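You operate a simulated robot arm through the tools that you are given. There is no shell and no other tool. Be economical: measure what you need, move in short steps, check, and stop when the job is done.

You run a simulated robot arm. Do the job below in one go: nothing can be reset, and whatever is moved stays where it is left.

JOB
Sort plug No. 26 out of the tester by its result, then latch in plug No. 57 and test it.
Fine: HOLDS goes in the tray marked GOOD, LEAKS in the one marked WORN; leave the dial alone.

It is judged by the outcome, as a careful person would: the job done as asked, and still so three seconds after it is handed in. It fails if anything else is knocked over, pushed out of place, dropped, spilled or broken.

ROBOT AND FRAMES
A 7-joint arm with a two-finger parallel gripper, fixed in place. Base frame: the origin is at the foot of the arm, x ahead of it, y to its left, z up. Units: mm, rad, N and s.
With the tool pointing down near the work surface it reaches from about 220 to 580 mm from the base axis. Its first joint turns from -1.152 to 1.152 rad. Payload 2.5 kg.
The TCP is the grasp point between the finger pads, 23 mm short of the fingertips. In the tool frame z runs along the fingers and y along their closing line. The gripper opens to 94 mm. The fingers are 38 mm wide and 10 mm thick; the gripper's body (54 by 96 mm) begins 39 mm behind the TCP.
Orientation is told as [roll, pitch, yaw] about the base's x, y, z axes, in that order, counted from this pose: with the fingers straight down and closing along the base's y, the tool's x points along the base's -x, its y along +y and its z along -z.

CONTROLS
- The arm moves only by the tool servo_tool. Its argument "commands" is one flat list of numbers, 7 for each row, row after row: the turn, a rotation vector about the tool's x, y, z in rad, then the shift along the tool's x, y, z in mm, then the finger opening in mm, from 0 to 94. In form: [rx, ry, rz, dx, dy, dz, gripper, rx, ry, rz, dx, dy, dz, gripper, ...]. A call has 1 to 12 rows; each row shifts and turns the commanded pose from where the row before left it, along the tool's axes as they then stand. Each row takes 0.2 s and may step no farther than 50 mm and 0.15 rad from the row before; otherwise, or with a gripper value out of range, the whole call is refused. A pose out of reach is approached as far as the arm can. The call stops where the force on the tool passes 90 N (or 10 N more than at its start, if that is more) or the arm is blocked; 0.2 s more then pass. The fingers move at their own pace (about 108 mm/s each) and stop on an object; they squeeze with about 27 N. The grip force told is the motor's: it shows also when the fingers shut on nothing. Time passes only in rows, and 0.2 s behind the last, so rows that do not move let the fingers close. It gives the time, the measured TCP pose, the force on the tool (base axes), the opening and the grip force at its end, in the units of the frame above (readings bear some noise).
- Cameras (640 x 400 px; columns grow to the right, rows downward): "scene" is fixed at [91.3, -393.9, 546.1]; the picture's right is [0.98, -0.22, 0.00], its down [-0.12, -0.54, -0.83] and it looks along [0.18, 0.81, -0.55] (base axes); focal length 303 px, centre (320, 200). "wrist" rides on the gripper at [86, 16, -74] in the tool frame; the picture's right is [-0.18, 0.98, 0.00], its down [-0.58, -0.11, -0.81] and it looks along [-0.79, -0.15, 0.59] (tool axes); focal length 243 px, centre (320, 200). There is no depth. A picture from a camera that has moved, and an enlarged one, comes with that camera's place and axes in the base frame and with its lens.
- get_image(camera): a new picture of that camera. The clock stands still meanwhile.
- enlarge(camera, box): a new picture of the part [left, top, right, bottom] of that camera's present view, enlarged. The clock stands still meanwhile.
- sign_off(): hands the job in; it is judged then, once.

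Work in short steps. Places have to be worked out from the pictures, the camera data and where the tool is seen: move nearer, look again, correct. Check each grasp and each placing, and mend what went wrong. You have 120 turns and 68 pictures in all, those below and enlarged ones among them. Open the gripper and draw the arm clear of the work before you hand the job in, unless the task says otherwise; then end with one line.

The tools are called after "Call:" as a command line: name --argument value ..., lists and objects as JSON in quotes. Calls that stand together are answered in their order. servo_tool: Moves the arm, as the interface text tells. Its arguments: {"type":"object","properties":{"commands":{"type":"array","items":{"type":"number"}}},"required":["commands"]} The other tools are called the same way: get_image (camera) takes a picture; enlarge (camera, box) takes an enlarged picture of a part of a camera's view; sign_off () hands the job in.

At the start:

```text
t: 0.0
tcp_pos: [410.3, 178.2, 383.5]
ee_rot: [0.001, -0.001, 0.0]
contact_force: [-0.3, -0.1, 0.0]
gripper_width: 93.9
grasp_force: 0.1
```

scene: 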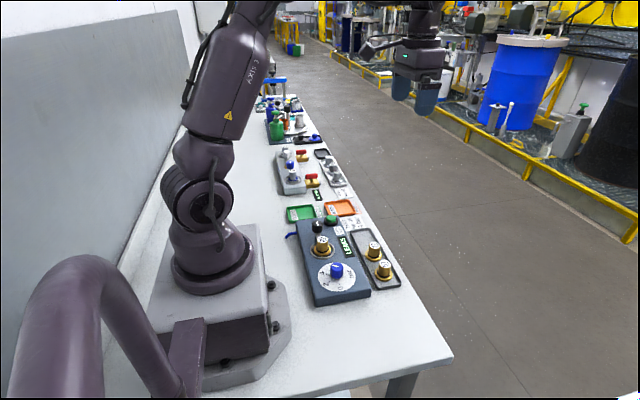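
wrist: 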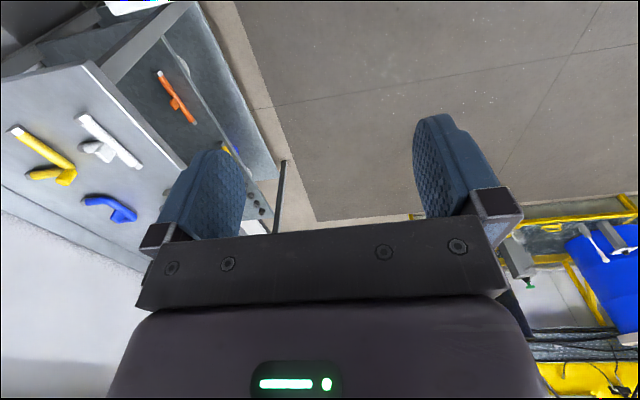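

The tester with a dial and plugs sits at about (330,260) in the scene picture; I'll enlarge it to read the labels.

Call:
enlarge --camera "scene" --box '[270, 190, 430, 310]'

Call:
enlarge --camera "scene" --box '[240, 80, 380, 200]'

```text
3.33 times, centred on (350, 250) of scene
camera zoom: at [91.3, -393.9, 546.1], right [0.98, -0.22, 0.0], down [-0.12, -0.54, -0.83], along [0.18, 0.81, -0.55], focal length 1010 px, centre (220, 33)
```

zoom: 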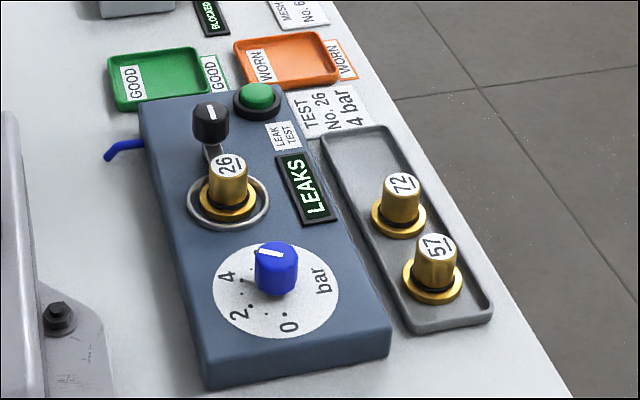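

```text
3.33 times, centred on (310, 140) of scene
camera zoom: at [91.3, -393.9, 546.1], right [0.98, -0.22, 0.0], down [-0.12, -0.54, -0.83], along [0.18, 0.81, -0.55], focal length 1010 px, centre (353, 400)
```

zoom: 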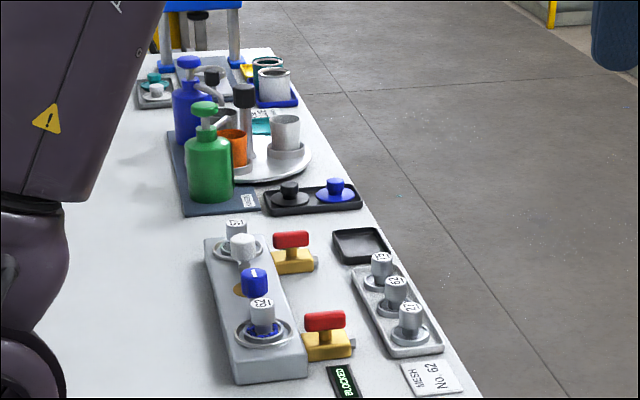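

The display reads LEAKS for plug 26, so it goes in the WORN tray. I'll bring the wrist camera round to look along +y over the tester for a closer look.

Call:
servo_tool --commands '[0, 0, 0, 27.5, -39.5, 0, 94, 0, 0, 0, 27.5, -39.5, 0, 94, 0, 0, 0, 27.5, -39.5, 0, 94, 0, 0, 0, 27.5, -39.5, 0, 94, 0, 0, -0.15, 0, 0, 0, 94, 0, 0, -0.15, 0, 0, 0, 94, 0, 0, -0.15, 0, 0, 0, 94, 0, 0, -0.15, 0, 0, 0, 94, 0, 0, -0.15, 0, 0, 0, 94, 0, 0, -0.15, 0, 0, 0, 94, 0, 0, -0.15, 0, 0, 0, 94, 0, 0, -0.15, 0, 0, 0, 94]'

```text
t: 2.6
tcp_pos: [300.0, 19.8, 382.2]
ee_rot: [-0.001, -0.001, 1.204]
contact_force: [-0.5, -0.2, -0.8]
gripper_width: 94.1
grasp_force: 0.1
```

Good, the yaw goes the way I meant. I'll finish it to 1.57, lower a little and look.

Call:
servo_tool --commands '[0, 0, -0.15, 0, 0, 40, 94, 0, 0, -0.15, 0, 0, 40, 94, 0, 0, -0.067, 0, 0, 0, 94]'

Call:
get_image --camera "wrist"

Call:
enlarge --camera "scene" --box '[290, 205, 370, 265]'

```text
t: 3.4
tcp_pos: [299.7, 19.5, 302.5]
ee_rot: [-0.001, 0.0, 1.567]
contact_force: [-0.3, -0.6, -0.2]
gripper_width: 93.8
grasp_force: 0.1
```

```text
63 pictures are left
camera wrist: at [283.9, -67.3, 376.5], right [-0.98, 0.19, 0.0], down [0.11, 0.58, 0.81], along [0.15, 0.79, -0.59], focal length 243 px, centre (320, 200)
```

wrist: 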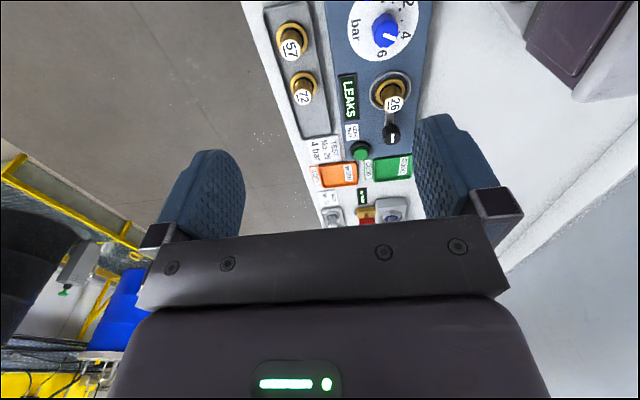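

```text
6.67 times, centred on (330, 235) of scene
camera zoom: at [91.3, -394.0, 546.1], right [0.98, -0.22, 0.0], down [-0.12, -0.54, -0.83], along [0.18, 0.81, -0.55], focal length 2019 px, centre (253, -33)
```

zoom: 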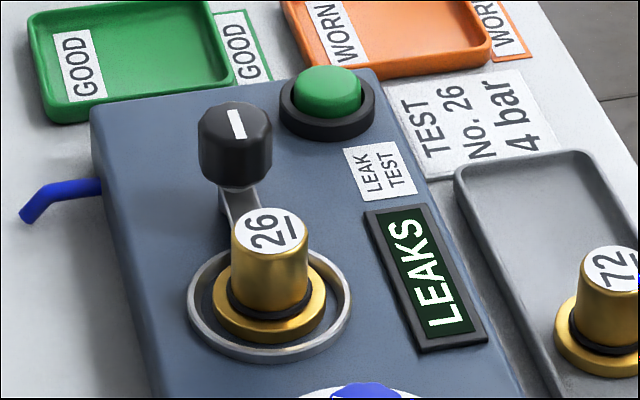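

Now I'll enlarge the wrist view of the tester for shape and position.

Call:
enlarge --camera "wrist" --box '[260, 0, 440, 112]'

Call:
enlarge --camera "wrist" --box '[330, 60, 430, 190]'

```text
3.56 times, centred on (350, 56) of wrist
camera zoom: at [283.9, -67.3, 376.5], right [-0.98, 0.19, 0.0], down [0.11, 0.58, 0.81], along [0.15, 0.79, -0.59], focal length 863 px, centre (213, 712)
```

zoom: 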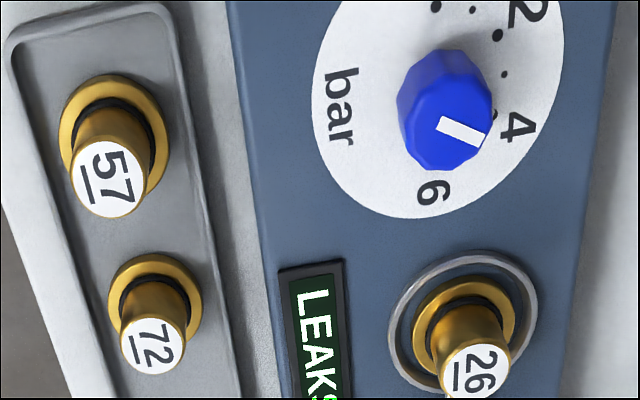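

```text
3.08 times, centred on (380, 125) of wrist
camera zoom: at [283.9, -67.3, 376.5], right [-0.98, 0.19, 0.0], down [0.11, 0.58, 0.81], along [0.15, 0.79, -0.59], focal length 746 px, centre (135, 431)
```

zoom: 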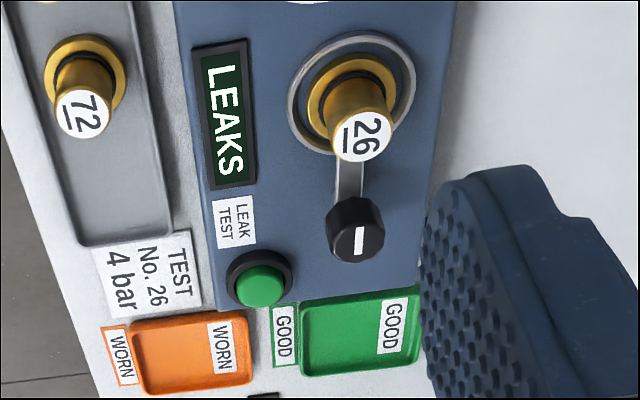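

Triangulating from the two views puts the plug 26 top at about (217,140,69), the black knob at (217,198,74), the button at (266,245,47), and plug 57 at about (346,61,40). Next I'll look at the latch arm from the front side.

Call:
servo_tool --commands '[0, 0, 0, -37.5, 15.3, 0, 94, 0, 0, 0, -37.5, 15.3, 0, 94, 0, 0, 0, -37.5, 15.3, 0, 94, 0, 0, 0, -37.5, 15.3, 0, 94, 0, 0, -0.1476, 0, 0, 18.7, 94, 0, 0, -0.1476, 0, 0, 18.7, 94, 0, 0, -0.1476, 0, 0, 18.7, 94, 0, 0, -0.1476, 0, 0, 18.7, 94, 0, 0, -0.1476, 0, 0, 18.7, 94, 0, 0, -0.1476, 0, 0, 18.7, 94, 0, 0, -0.1476, 0, 0, 18.7, 94]'

Call:
get_image --camera "wrist"

```text
t: 5.8
tcp_pos: [239.8, 170.7, 171.0]
ee_rot: [-0.002, 0.0, 2.603]
contact_force: [-1.0, -0.1, -0.1]
gripper_width: 93.9
grasp_force: 0.1
```

```text
59 pictures are left
camera wrist: at [306.0, 111.7, 246.1], right [-0.66, -0.75, 0.0], down [-0.44, 0.39, 0.81], along [-0.6, 0.53, -0.59], focal length 243 px, centre (320, 200)
```

wrist: 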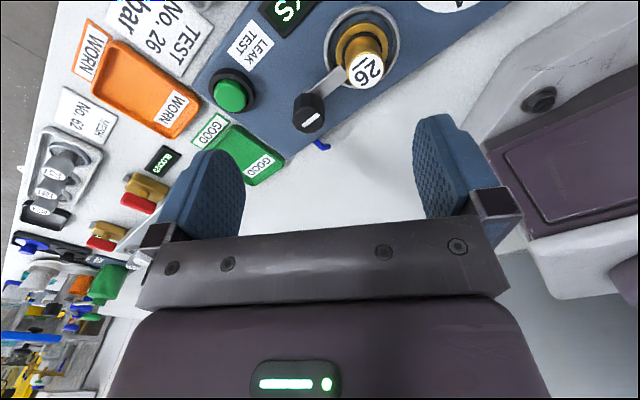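

I'll zoom in on the arm and the plug.

Call:
enlarge --camera "wrist" --box '[280, 0, 420, 140]'

```text
2.86 times, centred on (350, 70) of wrist
camera zoom: at [306.0, 111.7, 246.1], right [-0.66, -0.75, 0.0], down [-0.44, 0.39, 0.81], along [-0.6, 0.53, -0.59], focal length 693 px, centre (234, 571)
```

zoom: 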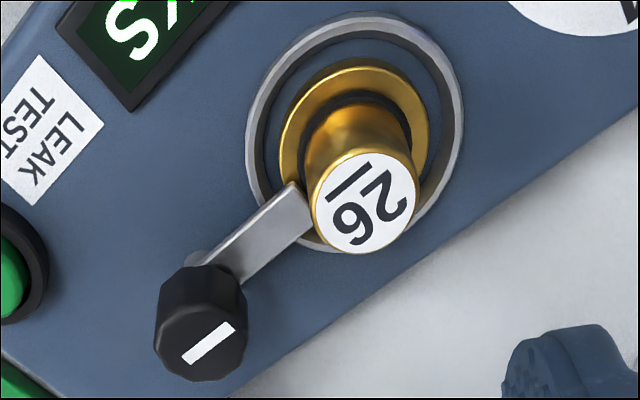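

The metal arm is fixed to the black knob and lies over plug 26's flange, so this is the latch; turning the knob swings the arm off. I'll line up above the knob with the fingers closing along x.

Call:
servo_tool --commands '[0, 0, 0.1476, 0, 0, 0, 60, 0, 0, 0.1476, 0, 0, 0, 60, 0, 0, 0.1476, 0, 0, 0, 60, 0, 0, 0.1476, 0, 0, 0, 60, 0, 0, 0.1476, 0, 0, 0, 60, 0, 0, 0.1476, 0, 0, 0, 60, 0, 0, 0.1474, 0, 0, 0, 60, 0, 0, 0, -27.3, 22.3, 0, 60, 0, 0, 0, 0, 0, 30, 60, 0, 0, 0, 0, 0, 0, 60]'

Call:
get_image --camera "wrist"

Call:
enlarge --camera "scene" --box '[280, 140, 400, 260]'

```text
t: 8.0
tcp_pos: [217.8, 197.9, 142.8]
ee_rot: [0.002, 0.001, 1.565]
contact_force: [0.1, 0.2, -0.4]
gripper_width: 60.0
grasp_force: 0.0
```

```text
57 pictures are left
camera wrist: at [201.5, 111.5, 215.8], right [-0.98, 0.19, 0.0], down [0.11, 0.58, 0.81], along [0.15, 0.79, -0.59], focal length 243 px, centre (320, 200)
```

wrist: 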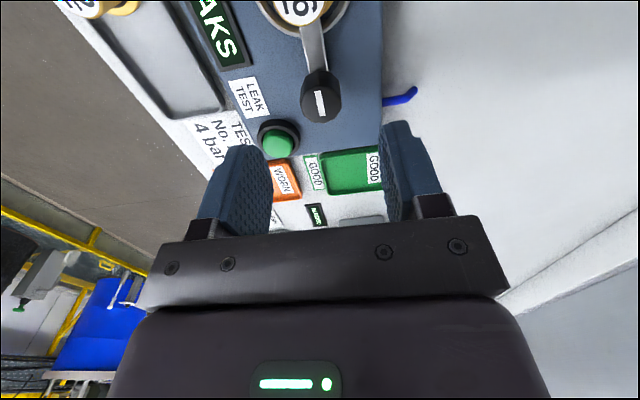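

```text
3.33 times, centred on (340, 200) of scene
camera zoom: at [91.3, -393.9, 546.1], right [0.98, -0.22, 0.0], down [-0.12, -0.54, -0.83], along [0.18, 0.81, -0.55], focal length 1010 px, centre (253, 200)
```

zoom: 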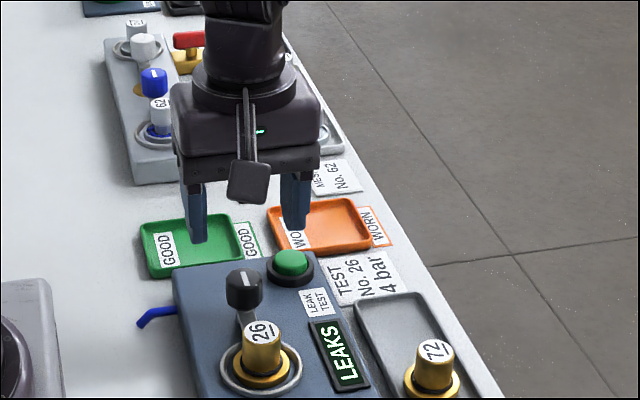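

The knob re-measures at (217,198.6), which agrees. I'll descend to TCP z≈78 (tips at about 55) and close on the knob.

Call:
servo_tool --commands '[0, 0, 0, 0, 0.5, 32, 60, 0, 0, 0, 0, 0, 32, 60, 0, 0, 0, 0, 0, 0, 60, 0, 0, 0, 0, 0, 0, 20, 0, 0, 0, 0, 0, 0, 20, 0, 0, 0, 0, 0, 0, 20]'

Call:
get_image --camera "wrist"

```text
t: 9.4
tcp_pos: [219.3, 197.5, 77.5]
ee_rot: [0.001, 0.001, 1.566]
contact_force: [7.9, 2.4, -18.4]
gripper_width: 27.8
grasp_force: 44.7
```

```text
55 pictures are left
camera wrist: at [201.7, 111.4, 151.7], right [-0.98, 0.19, 0.0], down [0.11, 0.58, 0.81], along [0.15, 0.79, -0.59], focal length 243 px, centre (320, 200)
```

wrist: 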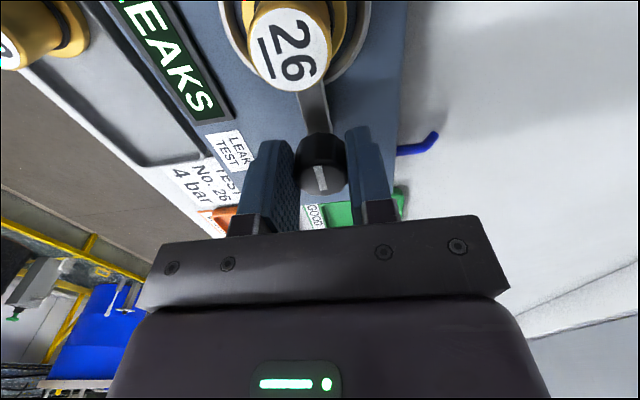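

The knob is held (27.8 mm). I'll relax the small side load and try turning it, watching the force.

Call:
servo_tool --commands '[0, 0, 0, 0, -1.7, 0, 20, 0, 0, 0.12, 0, 0, 0, 20, 0, 0, 0.12, 0, 0, 0, 20, 0, 0, 0.12, 0, 0, 0, 20]'

Call:
get_image --camera "wrist"

```text
t: 10.4
tcp_pos: [215.8, 199.1, 77.4]
ee_rot: [0.006, 0.002, 1.209]
contact_force: [-26.9, 12.9, -18.3]
gripper_width: 27.7
grasp_force: 44.6
```

```text
54 pictures are left
camera wrist: at [171.3, 122.8, 152.1], right [-0.85, 0.52, 0.0], down [0.31, 0.51, 0.8], along [0.42, 0.69, -0.59], focal length 243 px, centre (320, 200)
```

wrist: 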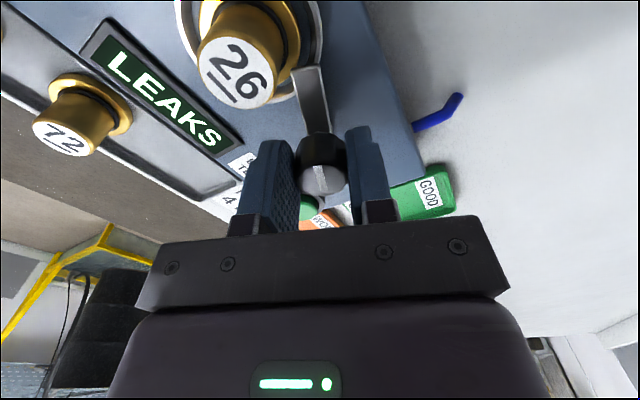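

The arm swings with the knob. I'll relieve the side load (about 3 mm) and continue turning.

Call:
servo_tool --commands '[0, 0, 0, 0, 3, 0, 20, 0, 0, 0.12, 0, 0, 0, 20, 0, 0, 0.12, 0, 0, 0, 20, 0, 0, 0.12, 0, 0, 0, 20]'

```text
t: 11.4
tcp_pos: [215.5, 198.4, 78.3]
ee_rot: [0.001, 0.002, 0.849]
contact_force: [-29.2, 5.0, 5.3]
gripper_width: 27.8
grasp_force: 45.0
```

Call:
servo_tool --commands '[0, 0, 0, 1.3, 1.5, 0, 20, 0, 0, 0.12, 0, 0, 0, 20, 0, 0, 0.12, 0, 0, 0, 20, 0, 0, 0.12, 0, 0, 0, 20, 0, 0, 0.12, 0, 0, 0, 20]'

Call:
get_image --camera "wrist"

```text
t: 12.6
tcp_pos: [214.3, 201.0, 77.7]
ee_rot: [0.004, -0.001, 0.37]
contact_force: [-19.3, 23.6, -8.8]
gripper_width: 27.9
grasp_force: 44.9
```

```text
53 pictures are left
camera wrist: at [127.2, 184.4, 152.0], right [-0.18, 0.98, 0.0], down [0.58, 0.1, 0.81], along [0.79, 0.15, -0.59], focal length 243 px, centre (320, 200)
```

wrist: 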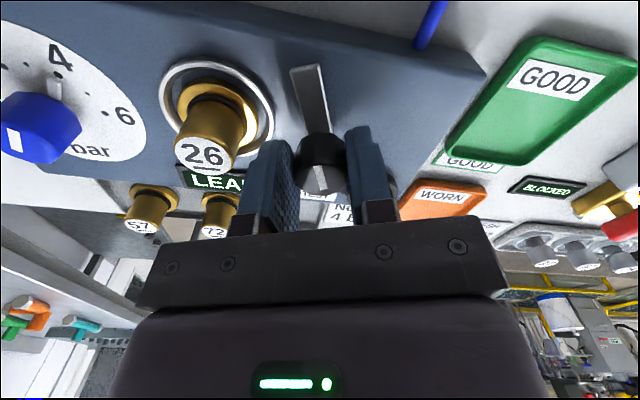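

The arm is clear of plug 26. A little more turn, then I'll release and rise.

Call:
servo_tool --commands '[0, 0, 0.12, 0.5, 1.5, 0, 20, 0, 0, 0.12, 0, 0, 0, 20, 0, 0, 0, 0, 0, 0, 45, 0, 0, 0, 0, 0, 0, 45, 0, 0, 0, 0, 0, -40, 45, 0, 0, 0, 0, 0, -40, 45]'

Call:
get_image --camera "wrist"

Call:
enlarge --camera "scene" --box '[290, 205, 370, 265]'

```text
t: 14.0
tcp_pos: [213.5, 199.0, 157.7]
ee_rot: [0.001, 0.0, 0.125]
contact_force: [-0.2, 0.2, 0.6]
gripper_width: 45.1
grasp_force: 0.0
```

```text
52 pictures are left
camera wrist: at [126.9, 203.8, 232.6], right [0.06, 1.0, 0.0], down [0.59, -0.04, 0.81], along [0.8, -0.05, -0.59], focal length 243 px, centre (320, 200)
```

wrist: 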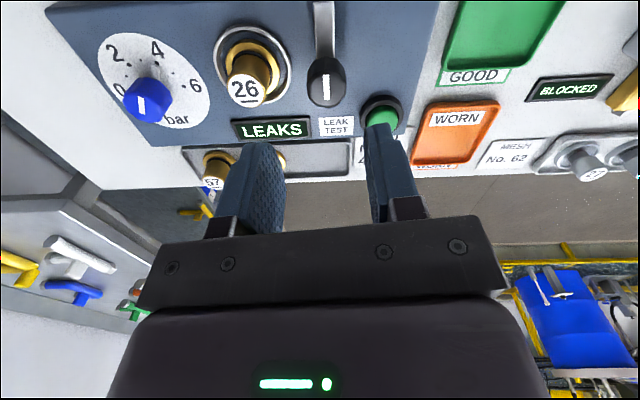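

```text
6.67 times, centred on (330, 235) of scene
camera zoom: at [91.3, -393.9, 546.1], right [0.98, -0.22, 0.0], down [-0.12, -0.54, -0.83], along [0.18, 0.81, -0.55], focal length 2019 px, centre (253, -33)
```

zoom: 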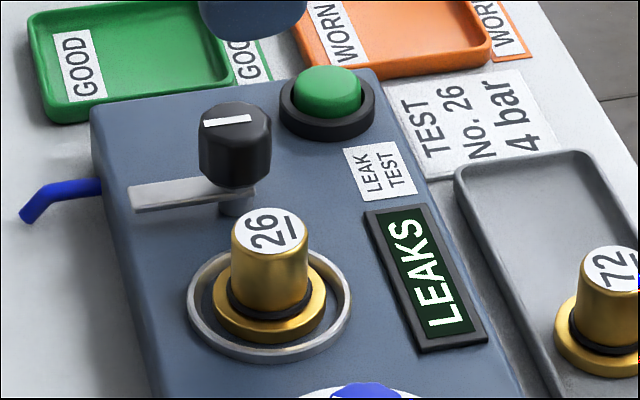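

The latch is open. Next I'll turn back to yaw 1.57 and go above plug 26.

Call:
servo_tool --commands '[0, 0, -0.1442, 0, 0, 0, 55, 0, 0, -0.1442, 0, 0, 0, 55, 0, 0, -0.1442, 0, 0, 0, 55, 0, 0, -0.1442, 0, 0, 0, 55, 0, 0, -0.1442, 0, 0, 0, 55, 0, 0, -0.1442, 0, 0, 0, 55, 0, 0, -0.1442, 0, 0, 0, 55, 0, 0, -0.1442, 0, 0, 0, 55, 0, 0, -0.1442, 0, 0, 0, 55, 0, 0, -0.1442, 0, 0, 0, 55, 0, 0, 0, 29.3, -1.8, 0, 55, 0, 0, 0, 29.3, -1.8, 20, 55]'

Call:
get_image --camera "wrist"

```text
t: 16.6
tcp_pos: [216.4, 141.4, 137.2]
ee_rot: [0.0, -0.002, 1.571]
contact_force: [0.5, 0.1, 0.4]
gripper_width: 55.0
grasp_force: 0.1
```

```text
50 pictures are left
camera wrist: at [201.1, 55.6, 211.9], right [-0.98, 0.19, 0.0], down [0.11, 0.58, 0.81], along [0.15, 0.79, -0.59], focal length 243 px, centre (320, 200)
```

wrist: 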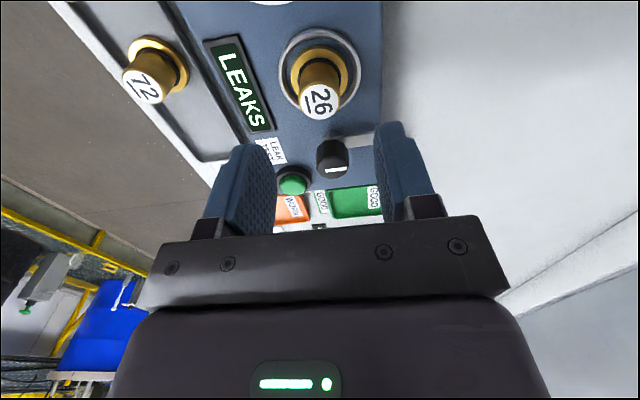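

Plug 26 re-measures at (217.4,141). I'll descend to z≈63 and grip it.

Call:
servo_tool --commands '[0, 0, 0, 0, -1, 37, 55, 0, 0, 0, 0, 0, 36, 55, 0, 0, 0, 0, 0, 0, 55, 0, 0, 0, 0, 0, 0, 16, 0, 0, 0, 0, 0, 0, 16, 0, 0, 0, 0, 0, 0, 16]'

Call:
get_image --camera "wrist"

```text
t: 18.0
tcp_pos: [219.1, 141.6, 65.0]
ee_rot: [-0.001, -0.001, 1.569]
contact_force: [0.1, -1.1, 0.2]
gripper_width: 27.4
grasp_force: 27.4
```

```text
49 pictures are left
camera wrist: at [202.9, 54.2, 138.2], right [-0.98, 0.19, 0.0], down [0.11, 0.58, 0.81], along [0.15, 0.79, -0.59], focal length 243 px, centre (320, 200)
```

wrist: 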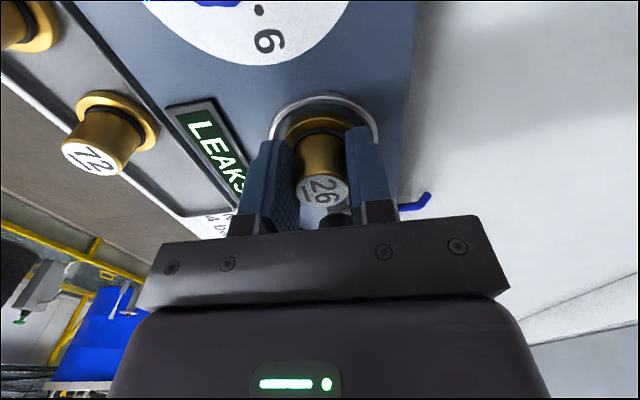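

Gripped at TCP (219,141.6,65.0); I'll note that as the seat reference. I'll lift straight up slowly.

Call:
servo_tool --commands '[0, 0, 0, 0, -1, -6, 16, 0, 0, 0, 0, 0, -10, 16, 0, 0, 0, 0, 0, -15, 16, 0, 0, 0, 0, 0, -25, 16, 0, 0, 0, 0, 0, -30, 16]'

Call:
get_image --camera "wrist"

```text
t: 19.2
tcp_pos: [218.8, 141.4, 149.9]
ee_rot: [-0.001, 0.001, 1.567]
contact_force: [-0.1, 0.7, -1.5]
gripper_width: 27.3
grasp_force: 27.7
```

```text
48 pictures are left
camera wrist: at [202.4, 54.9, 224.5], right [-0.98, 0.19, 0.0], down [0.11, 0.58, 0.81], along [0.15, 0.79, -0.59], focal length 243 px, centre (320, 200)
```

wrist: 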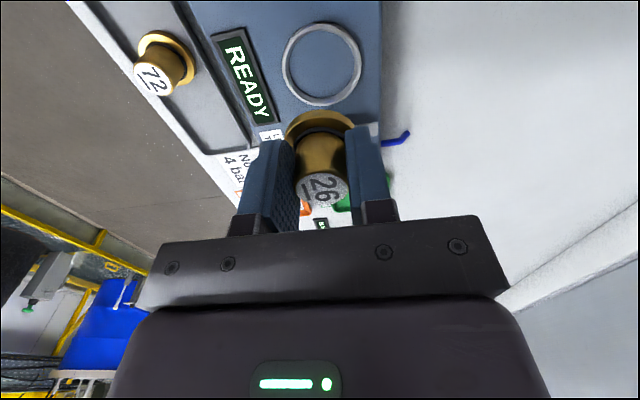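

Plug 26 is out and the display now says READY. I'll carry it to above the WORN tray near (317,338).

Call:
servo_tool --commands '[0, 0, 0, -39.3, -19.6, 0, 16, 0, 0, 0, -39.3, -19.6, 0, 16, 0, 0, 0, -39.3, -19.6, 0, 16, 0, 0, 0, -39.3, -19.6, 0, 16, 0, 0, 0, -39.3, -19.6, 0, 16, 0, 0, 0, 0, 0, 0, 16]'

Call:
get_image --camera "wrist"

Call:
enlarge --camera "scene" --box '[280, 140, 400, 260]'

```text
t: 20.6
tcp_pos: [316.0, 337.0, 148.3]
ee_rot: [0.0, 0.002, 1.567]
contact_force: [0.0, -0.4, -2.2]
gripper_width: 27.2
grasp_force: 27.3
```

```text
47 pictures are left
camera wrist: at [299.9, 250.8, 222.8], right [-0.98, 0.19, 0.0], down [0.11, 0.58, 0.81], along [0.15, 0.79, -0.59], focal length 243 px, centre (320, 200)
```

wrist: 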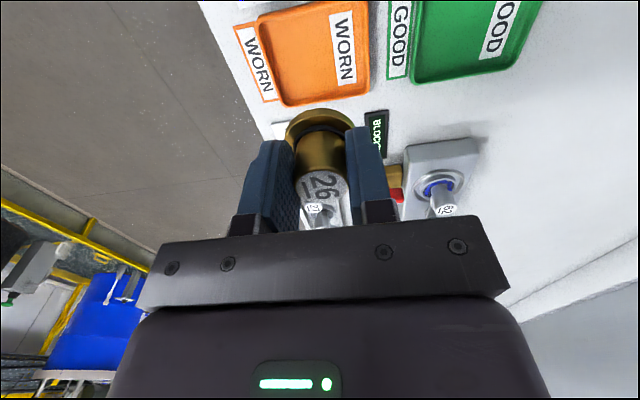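

```text
3.33 times, centred on (340, 200) of scene
camera zoom: at [91.3, -393.9, 546.1], right [0.98, -0.22, 0.0], down [-0.12, -0.54, -0.83], along [0.18, 0.81, -0.55], focal length 1010 px, centre (253, 200)
```

zoom: 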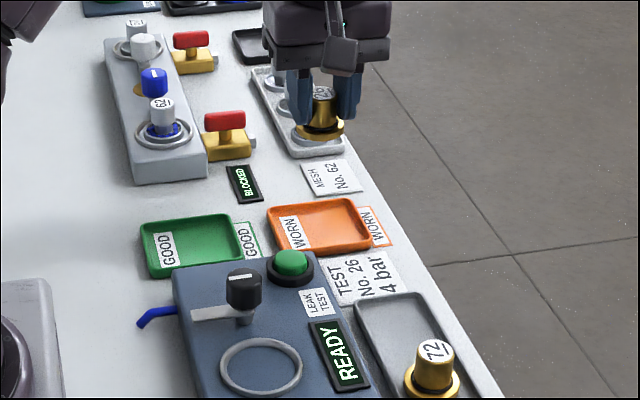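

The tray floor centre measures (318,337). I'll lower to z≈46, then feel for contact.

Call:
servo_tool --commands '[0, 0, 0, 0, -2, 40, 16, 0, 0, 0, 0, 0, 40, 16, 0, 0, 0, 0, 0, 22, 16, 0, 0, 0, 0, 0, 0, 16]'

Call:
enlarge --camera "scene" --box '[300, 160, 400, 230]'

Call:
get_image --camera "wrist"

```text
t: 21.6
tcp_pos: [318.0, 337.9, 47.3]
ee_rot: [-0.001, 0.001, 1.567]
contact_force: [0.5, 0.9, -0.6]
gripper_width: 27.2
grasp_force: 27.0
```

```text
5.71 times, centred on (350, 195) of scene
camera zoom: at [91.3, -393.9, 546.1], right [0.98, -0.22, 0.0], down [-0.12, -0.54, -0.83], along [0.18, 0.81, -0.55], focal length 1731 px, centre (149, 229)
```

zoom: 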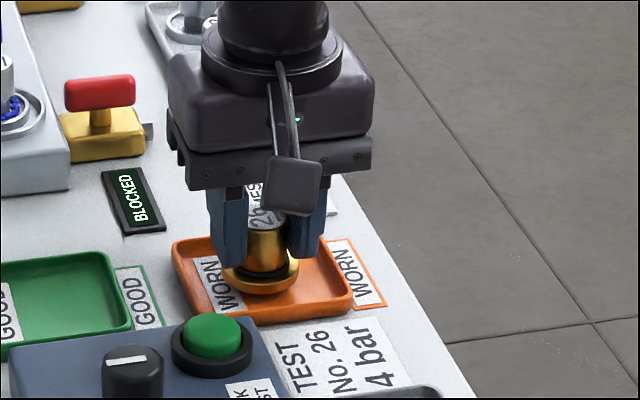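

```text
44 pictures are left
camera wrist: at [302.1, 250.9, 121.4], right [-0.98, 0.19, 0.0], down [0.11, 0.58, 0.81], along [0.15, 0.79, -0.59], focal length 243 px, centre (320, 200)
```

wrist: 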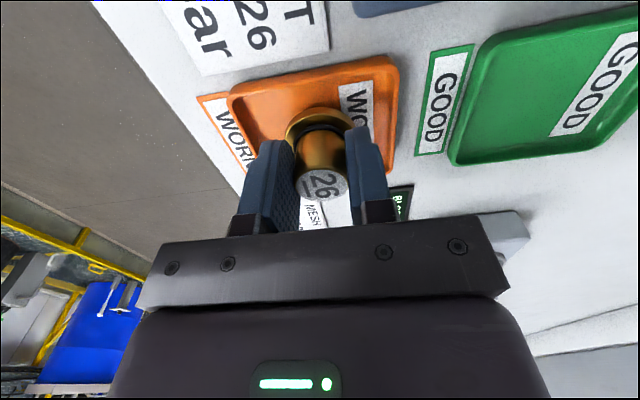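

Well centred over the tray. I'll lower in 2 mm steps until the force shows contact.

Call:
servo_tool --commands '[0, 0, 0, 0, 0, 3, 16, 0, 0, 0, 0, 0, 2, 16, 0, 0, 0, 0, 0, 2, 16]'

```text
t: 22.4
tcp_pos: [319.8, 336.6, 41.3]
ee_rot: [0.001, 0.001, 1.567]
contact_force: [-1.5, -0.8, 3.9]
gripper_width: 27.2
grasp_force: 27.2
```

Call:
servo_tool --commands '[0, 0, 0, 0, 0, 1, 16, 0, 0, 0, 0, 0, 0, 16]'

```text
t: 23.0
tcp_pos: [319.7, 338.2, 42.4]
ee_rot: [-0.001, -0.002, 1.569]
contact_force: [-3.9, -4.1, 16.8]
gripper_width: 27.4
grasp_force: 26.8
```

Upward force of 17 N, so it's seated on the tray floor (TCP about 41–42). I'll release with a modest opening, rise, and check.

Call:
servo_tool --commands '[0, 0, 0, 0, 0, -0.5, 40, 0, 0, 0, 0, 0, 0, 40, 0, 0, 0, 0, 0, 0, 40, 0, 0, 0, 0, 0, -20, 40, 0, 0, 0, 0, 0, -40, 40, 0, 0, 0, 0, 0, -40, 40]'

Call:
get_image --camera "wrist"

Call:
enlarge --camera "scene" --box '[290, 180, 430, 300]'

```text
t: 24.4
tcp_pos: [317.2, 339.0, 140.2]
ee_rot: [0.0, 0.002, 1.566]
contact_force: [0.1, -0.2, -0.5]
gripper_width: 40.0
grasp_force: 0.1
```

```text
43 pictures are left
camera wrist: at [301.0, 252.1, 215.0], right [-0.98, 0.19, 0.0], down [0.11, 0.58, 0.81], along [0.15, 0.79, -0.59], focal length 243 px, centre (320, 200)
```

wrist: 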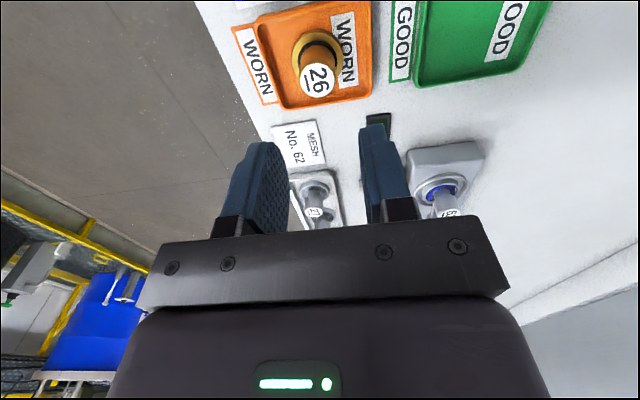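

```text
3.33 times, centred on (360, 240) of scene
camera zoom: at [91.3, -393.9, 546.1], right [0.98, -0.22, 0.0], down [-0.12, -0.54, -0.83], along [0.18, 0.81, -0.55], focal length 1010 px, centre (187, 67)
```

zoom: 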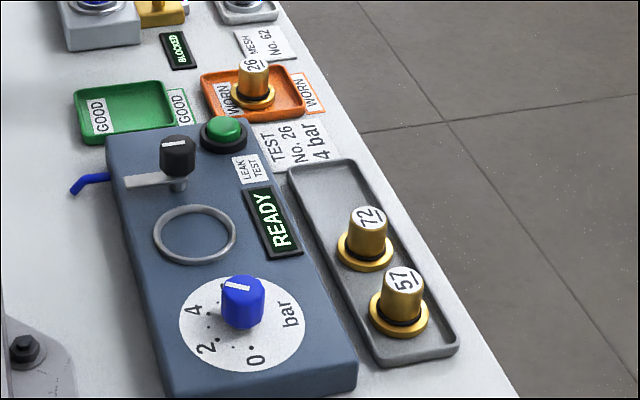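

Plug 26 stands upright in WORN. Now over to plug 57 near (346,62).

Call:
servo_tool --commands '[0, 0, 0, 39.6, -4.1, 0, 55, 0, 0, 0, 39.6, -4.1, 0, 55, 0, 0, 0, 39.6, -4.1, 0, 55, 0, 0, 0, 39.6, -4.1, 0, 55, 0, 0, 0, 39.6, -4.1, 0, 55, 0, 0, 0, 39.6, -4.1, 0, 55, 0, 0, 0, 39.6, -4.1, -10, 55, 0, 0, 0, 0, 0, 0, 55]'

Call:
get_image --camera "wrist"

```text
t: 26.2
tcp_pos: [347.2, 58.6, 152.0]
ee_rot: [0.0, 0.0, 1.567]
contact_force: [-0.2, -0.8, 0.3]
gripper_width: 55.2
grasp_force: 0.1
```

```text
41 pictures are left
camera wrist: at [330.7, -28.0, 225.7], right [-0.98, 0.19, 0.0], down [0.11, 0.58, 0.81], along [0.15, 0.79, -0.59], focal length 243 px, centre (320, 200)
```

wrist: 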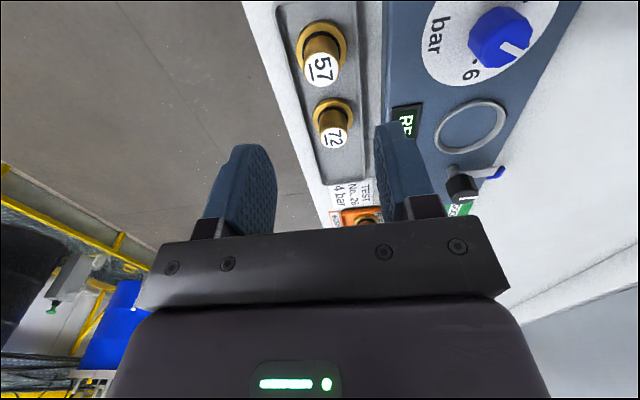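

Plug 57 is near (345,56.5), with its top at about 44. I'll descend partway and re-check.

Call:
servo_tool --commands '[0, 0, 0, 2, 2, 40, 55, 0, 0, 0, 0, 0, 38, 55, 0, 0, 0, 0, 0, 0, 55]'

Call:
get_image --camera "wrist"

Call:
enlarge --camera "scene" --box '[320, 210, 440, 300]'

```text
t: 27.0
tcp_pos: [342.3, 58.7, 72.7]
ee_rot: [0.0, -0.001, 1.567]
contact_force: [0.7, -0.1, -0.1]
gripper_width: 55.1
grasp_force: 0.1
```

```text
40 pictures are left
camera wrist: at [327.2, -27.6, 147.5], right [-0.98, 0.19, 0.0], down [0.11, 0.58, 0.81], along [0.15, 0.79, -0.59], focal length 243 px, centre (320, 200)
```

wrist: 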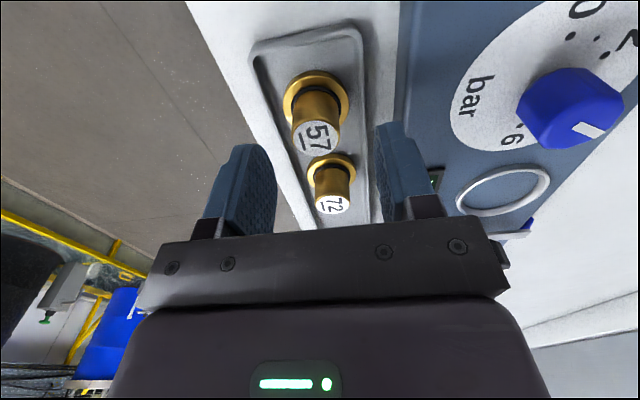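

```text
4.44 times, centred on (380, 255) of scene
camera zoom: at [91.3, -393.9, 546.1], right [0.98, -0.22, 0.0], down [-0.12, -0.54, -0.83], along [0.18, 0.81, -0.55], focal length 1346 px, centre (53, -44)
```

zoom: 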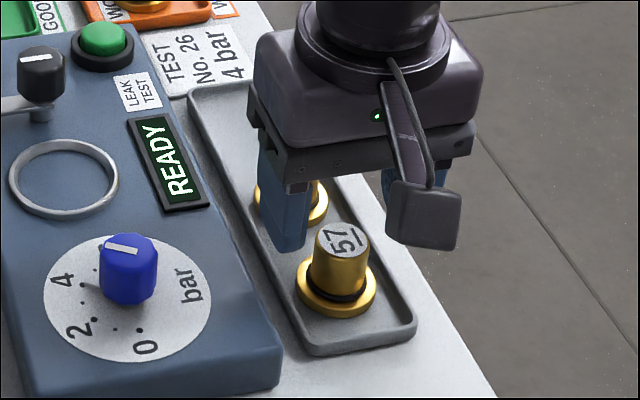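

Relative to the TCP the plug is at (+3,−4). I'll correct, descend to z≈44.5 and close.

Call:
servo_tool --commands '[0, 0, 0, 4, -3, 0, 55, 0, 0, 0, 0, 0, 15, 55, 0, 0, 0, 0, 0, 13, 55, 0, 0, 0, 0, 0, 0, 55, 0, 0, 0, 0, 0, 0, 16, 0, 0, 0, 0, 0, 0, 16, 0, 0, 0, 0, 0, 0, 16]'

Call:
get_image --camera "wrist"

```text
t: 28.6
tcp_pos: [347.2, 53.3, 44.9]
ee_rot: [0.0, -0.001, 1.567]
contact_force: [0.1, -0.2, -0.8]
gripper_width: 27.2
grasp_force: 27.3
```

```text
38 pictures are left
camera wrist: at [331.0, -33.5, 119.4], right [-0.98, 0.19, 0.0], down [0.11, 0.58, 0.81], along [0.15, 0.79, -0.59], focal length 243 px, centre (320, 200)
```

wrist: 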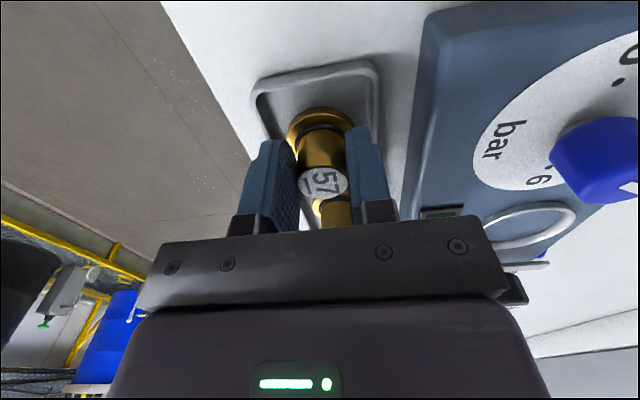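

Plug 57 is held. I'll lift it straight up and carry it over the seat.

Call:
servo_tool --commands '[0, 0, 0, 0, 0, -10, 16, 0, 0, 0, 0, 0, -25, 16, 0, 0, 0, 0, 0, -35, 16, 0, 0, 0, 0, 0, -35, 16, 0, 0, 0, -22, 32, 0, 16, 0, 0, 0, -22, 32, 0, 16, 0, 0, 0, -22, 32, 0, 16, 0, 0, 0, -22, 32, 0, 16, 0, 0, 0, 0, 0, 0, 16]'

Call:
get_image --camera "wrist"

Call:
enlarge --camera "scene" --box '[290, 190, 410, 280]'

```text
t: 30.6
tcp_pos: [221.1, 141.9, 148.2]
ee_rot: [-0.002, 0.0, 1.568]
contact_force: [0.9, 0.9, -1.7]
gripper_width: 27.1
grasp_force: 27.1
```

```text
37 pictures are left
camera wrist: at [205.4, 55.1, 223.4], right [-0.98, 0.19, 0.0], down [0.11, 0.58, 0.81], along [0.15, 0.79, -0.59], focal length 243 px, centre (320, 200)
```

wrist: 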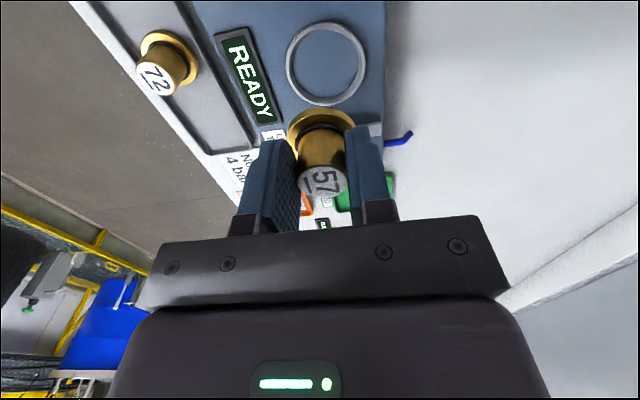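

```text
4.44 times, centred on (350, 235) of scene
camera zoom: at [91.3, -393.9, 546.1], right [0.98, -0.22, 0.0], down [-0.12, -0.54, -0.83], along [0.18, 0.81, -0.55], focal length 1346 px, centre (187, 44)
```

zoom: 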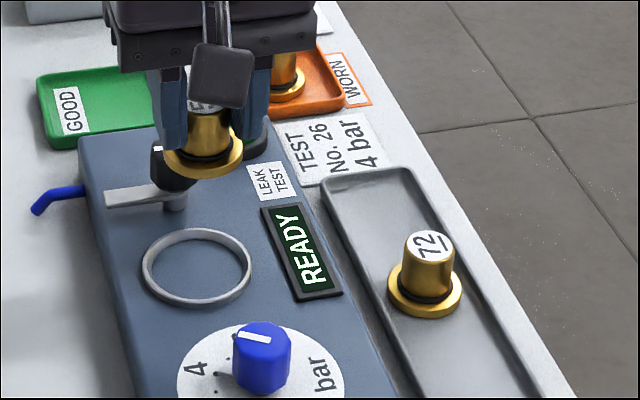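

I'm about 3 mm too far in +x compared with where 26 came out. I'll correct and lower partway.

Call:
servo_tool --commands '[0, 0, 0, -1.2, 3, 0, 16, 0, 0, 0, 0, 0, 35, 16, 0, 0, 0, 0, 0, 30, 16, 0, 0, 0, 0, 0, 0, 16]'

Call:
get_image --camera "wrist"

Call:
enlarge --camera "scene" --box '[290, 205, 370, 265]'

```text
t: 31.6
tcp_pos: [219.6, 143.2, 85.4]
ee_rot: [0.001, 0.001, 1.568]
contact_force: [0.1, -0.5, -1.7]
gripper_width: 26.9
grasp_force: 26.9
```

```text
35 pictures are left
camera wrist: at [202.4, 57.0, 159.2], right [-0.98, 0.19, 0.0], down [0.11, 0.58, 0.81], along [0.15, 0.79, -0.59], focal length 243 px, centre (320, 200)
```

wrist: 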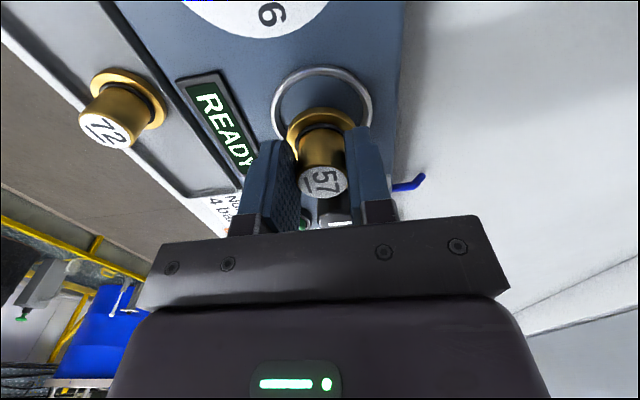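

```text
6.67 times, centred on (330, 235) of scene
camera zoom: at [91.3, -393.9, 546.1], right [0.98, -0.22, 0.0], down [-0.12, -0.54, -0.83], along [0.18, 0.81, -0.55], focal length 2019 px, centre (253, -33)
```

zoom: 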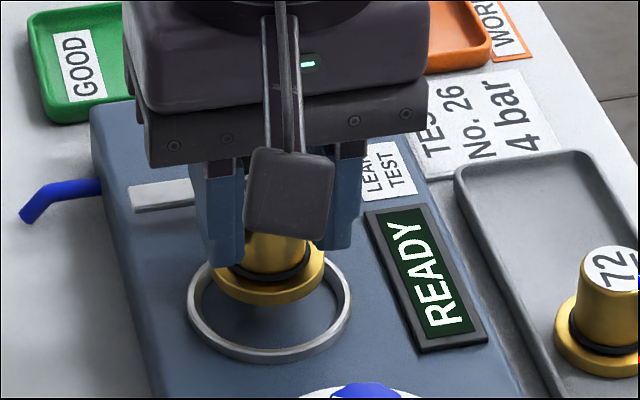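

Aligned with the ring. I'll lower the rest of the way, gently at the end.

Call:
servo_tool --commands '[0, 0, 0, 0, 0, 9, 16, 0, 0, 0, 0, 0, 6, 16, 0, 0, 0, 0, 0, 2.5, 16, 0, 0, 0, 0, 0, 0, 16]'

Call:
get_image --camera "wrist"

```text
t: 32.4
tcp_pos: [217.9, 143.5, 72.1]
ee_rot: [-0.006, 0.002, 1.569]
contact_force: [-4.3, -2.9, 19.8]
gripper_width: 27.2
grasp_force: 26.6
stopped in row 3: the force on the tool passed its limit (the readings are from after the stop); the commanded pose is now the measured one
```

```text
33 pictures are left
camera wrist: at [201.6, 56.8, 145.9], right [-0.98, 0.19, 0.0], down [0.11, 0.58, 0.81], along [0.15, 0.79, -0.59], focal length 243 px, centre (320, 200)
```

wrist: 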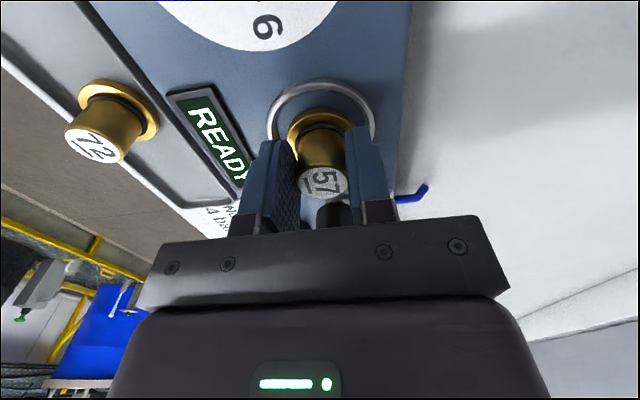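

Contact came at 72, higher than expected (about 68). I'll look closer at the seat.

Call:
enlarge --camera "scene" --box '[305, 225, 345, 255]'

Call:
enlarge --camera "wrist" --box '[250, 60, 400, 160]'

```text
13.33 times, centred on (325, 240) of scene
camera zoom: at [91.2, -394.0, 546.1], right [0.98, -0.22, 0.0], down [-0.12, -0.54, -0.83], along [0.18, 0.81, -0.55], focal length 4038 px, centre (253, -333)
```

zoom: 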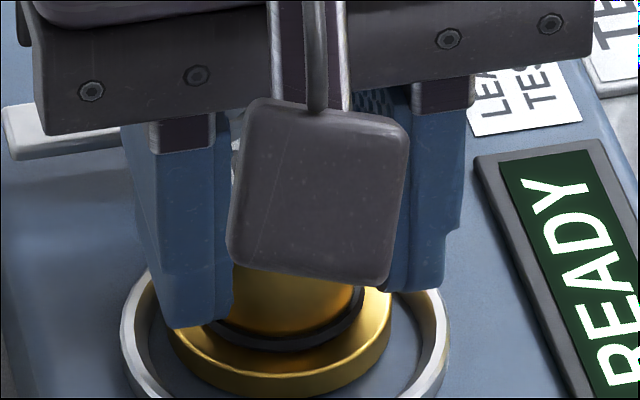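

```text
4.00 times, centred on (325, 110) of wrist
camera zoom: at [201.6, 56.8, 145.9], right [-0.98, 0.19, 0.0], down [0.11, 0.58, 0.81], along [0.15, 0.79, -0.59], focal length 970 px, centre (300, 560)
```

zoom: 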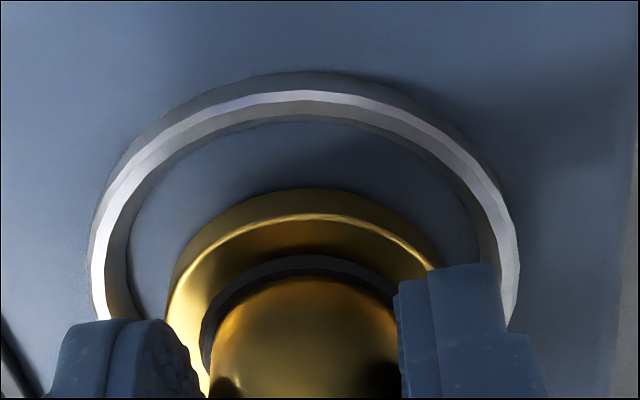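

The plug seems 2–4 mm too far in +y within the ring. I'll raise a bit, shift −y 3 mm and lower again in fine steps.

Call:
servo_tool --commands '[0, 0, 0, 0, 0, -4, 16, 0, 0, 0, 3, 0, 0, 16, 0, 0, 0, 0, 0, 3, 16, 0, 0, 0, 0, 0, 1.5, 16, 0, 0, 0, 0, 0, 0, 16]'

```text
t: 33.6
tcp_pos: [218.6, 140.4, 71.4]
ee_rot: [-0.006, 0.004, 1.569]
contact_force: [-6.9, -5.0, 43.3]
gripper_width: 27.1
grasp_force: 27.8
```

Call:
enlarge --camera "scene" --box '[300, 225, 350, 265]'

Call:
enlarge --camera "wrist" --box '[250, 60, 400, 210]'

```text
10.00 times, centred on (325, 245) of scene
camera zoom: at [91.2, -394.0, 546.1], right [0.98, -0.22, 0.0], down [-0.12, -0.54, -0.83], along [0.18, 0.81, -0.55], focal length 3029 px, centre (270, -250)
```

zoom: 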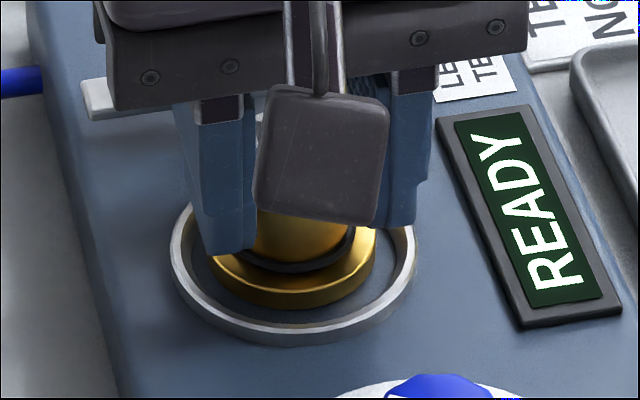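

```text
2.67 times, centred on (325, 135) of wrist
camera zoom: at [201.3, 53.6, 145.9], right [-0.98, 0.19, -0.01], down [0.11, 0.58, 0.81], along [0.15, 0.79, -0.59], focal length 647 px, centre (307, 373)
```

zoom: 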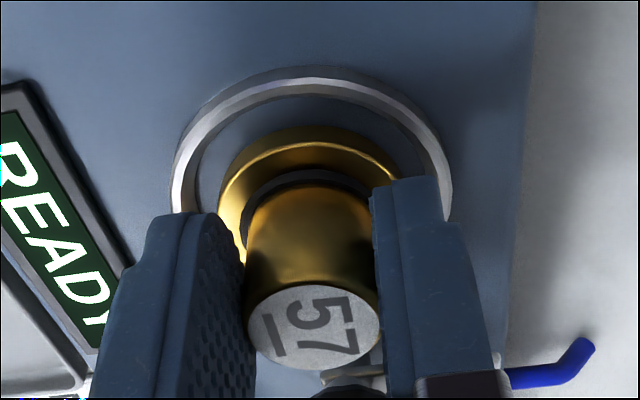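

Measurements suggest plug 57 sits about 3 mm higher than 26 did, so it may not be fully home. I'll raise it and inspect the empty seat.

Call:
servo_tool --commands '[0, 0, 0, 0, 0, -20, 16, 0, 0, 0, 0, 0, -40, 16, 0, 0, 0, 0, 0, -30, 16, 0, 0, 0, 0, 0, 0, 16]'

Call:
enlarge --camera "wrist" --box '[250, 0, 400, 130]'

Call:
enlarge --camera "scene" --box '[300, 225, 350, 265]'

```text
t: 34.6
tcp_pos: [215.8, 141.1, 160.3]
ee_rot: [-0.004, 0.001, 1.567]
contact_force: [-1.8, 0.3, -1.7]
gripper_width: 27.0
grasp_force: 26.9
```

```text
3.08 times, centred on (325, 65) of wrist
camera zoom: at [200.4, 54.9, 235.9], right [-0.98, 0.19, 0.0], down [0.11, 0.58, 0.81], along [0.15, 0.79, -0.59], focal length 746 px, centre (305, 615)
```

zoom: 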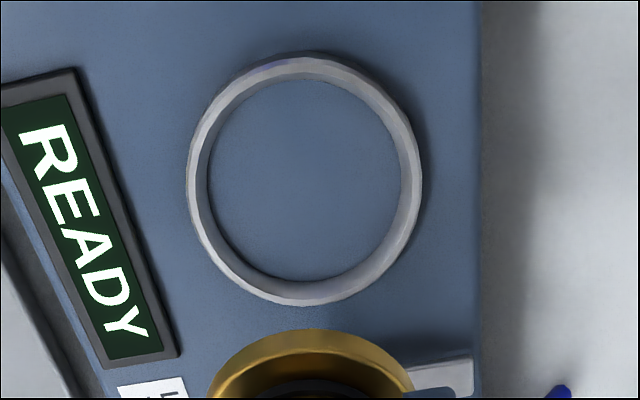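

```text
10.00 times, centred on (325, 245) of scene
camera zoom: at [91.3, -394.0, 546.1], right [0.98, -0.22, 0.0], down [-0.12, -0.54, -0.83], along [0.18, 0.81, -0.55], focal length 3029 px, centre (270, -250)
```

zoom: 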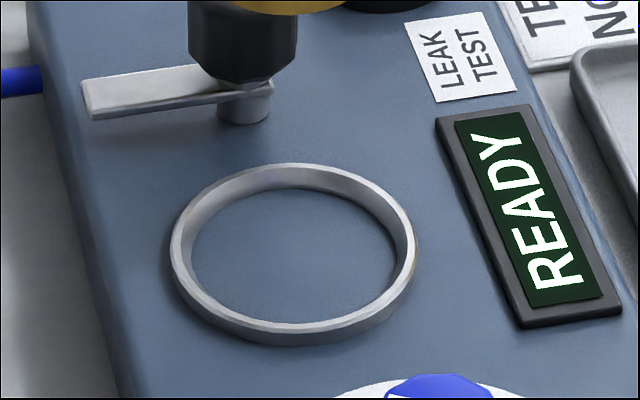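

The seat is just a flat floor within a ring, and the ring is centred under the TCP to within about 1 mm. I'll lower again, with gentle steps near contact.

Call:
servo_tool --commands '[0, 0, 0, 0, 0, 40, 16, 0, 0, 0, 0, 0, 35, 16, 0, 0, 0, 0, 0, 9, 16, 0, 0, 0, 0, 0, 2, 16, 0, 0, 0, 0, 0, 1.5, 16, 0, 0, 0, 0, 0, 1.5, 16, 0, 0, 0, 0, 0, 0, 16]'

```text
t: 36.2
tcp_pos: [218.0, 140.6, 73.2]
ee_rot: [-0.005, 0.002, 1.567]
contact_force: [-1.2, -1.6, 10.8]
gripper_width: 27.2
grasp_force: 27.0
```

Call:
enlarge --camera "scene" --box '[310, 230, 350, 260]'

Call:
enlarge --camera "wrist" --box '[260, 70, 380, 150]'

```text
13.33 times, centred on (330, 245) of scene
camera zoom: at [91.3, -394.0, 546.1], right [0.98, -0.22, 0.0], down [-0.12, -0.54, -0.83], along [0.18, 0.81, -0.55], focal length 4038 px, centre (187, -400)
```

zoom: 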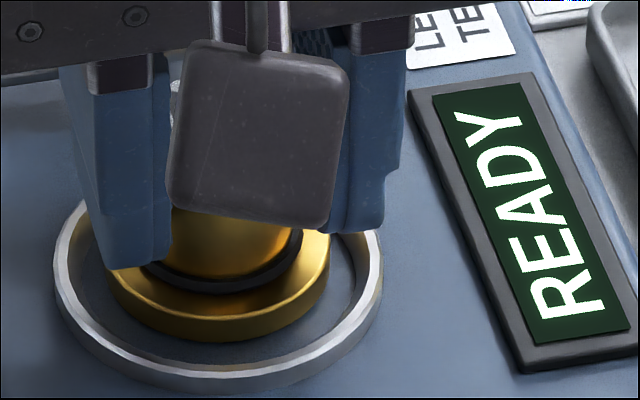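

```text
5.00 times, centred on (320, 110) of wrist
camera zoom: at [201.9, 54.1, 146.5], right [-0.98, 0.19, 0.0], down [0.11, 0.58, 0.81], along [0.15, 0.79, -0.59], focal length 1213 px, centre (320, 650)
```

zoom: 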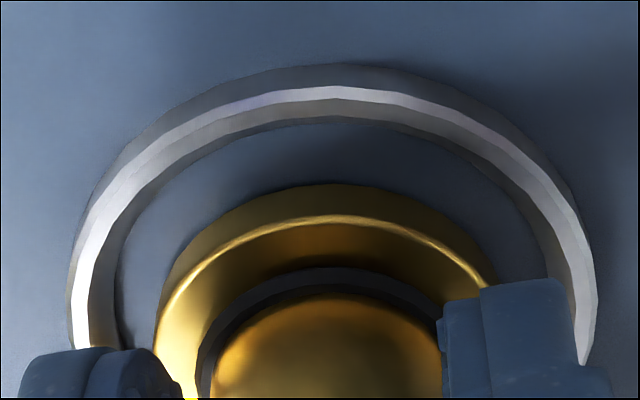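

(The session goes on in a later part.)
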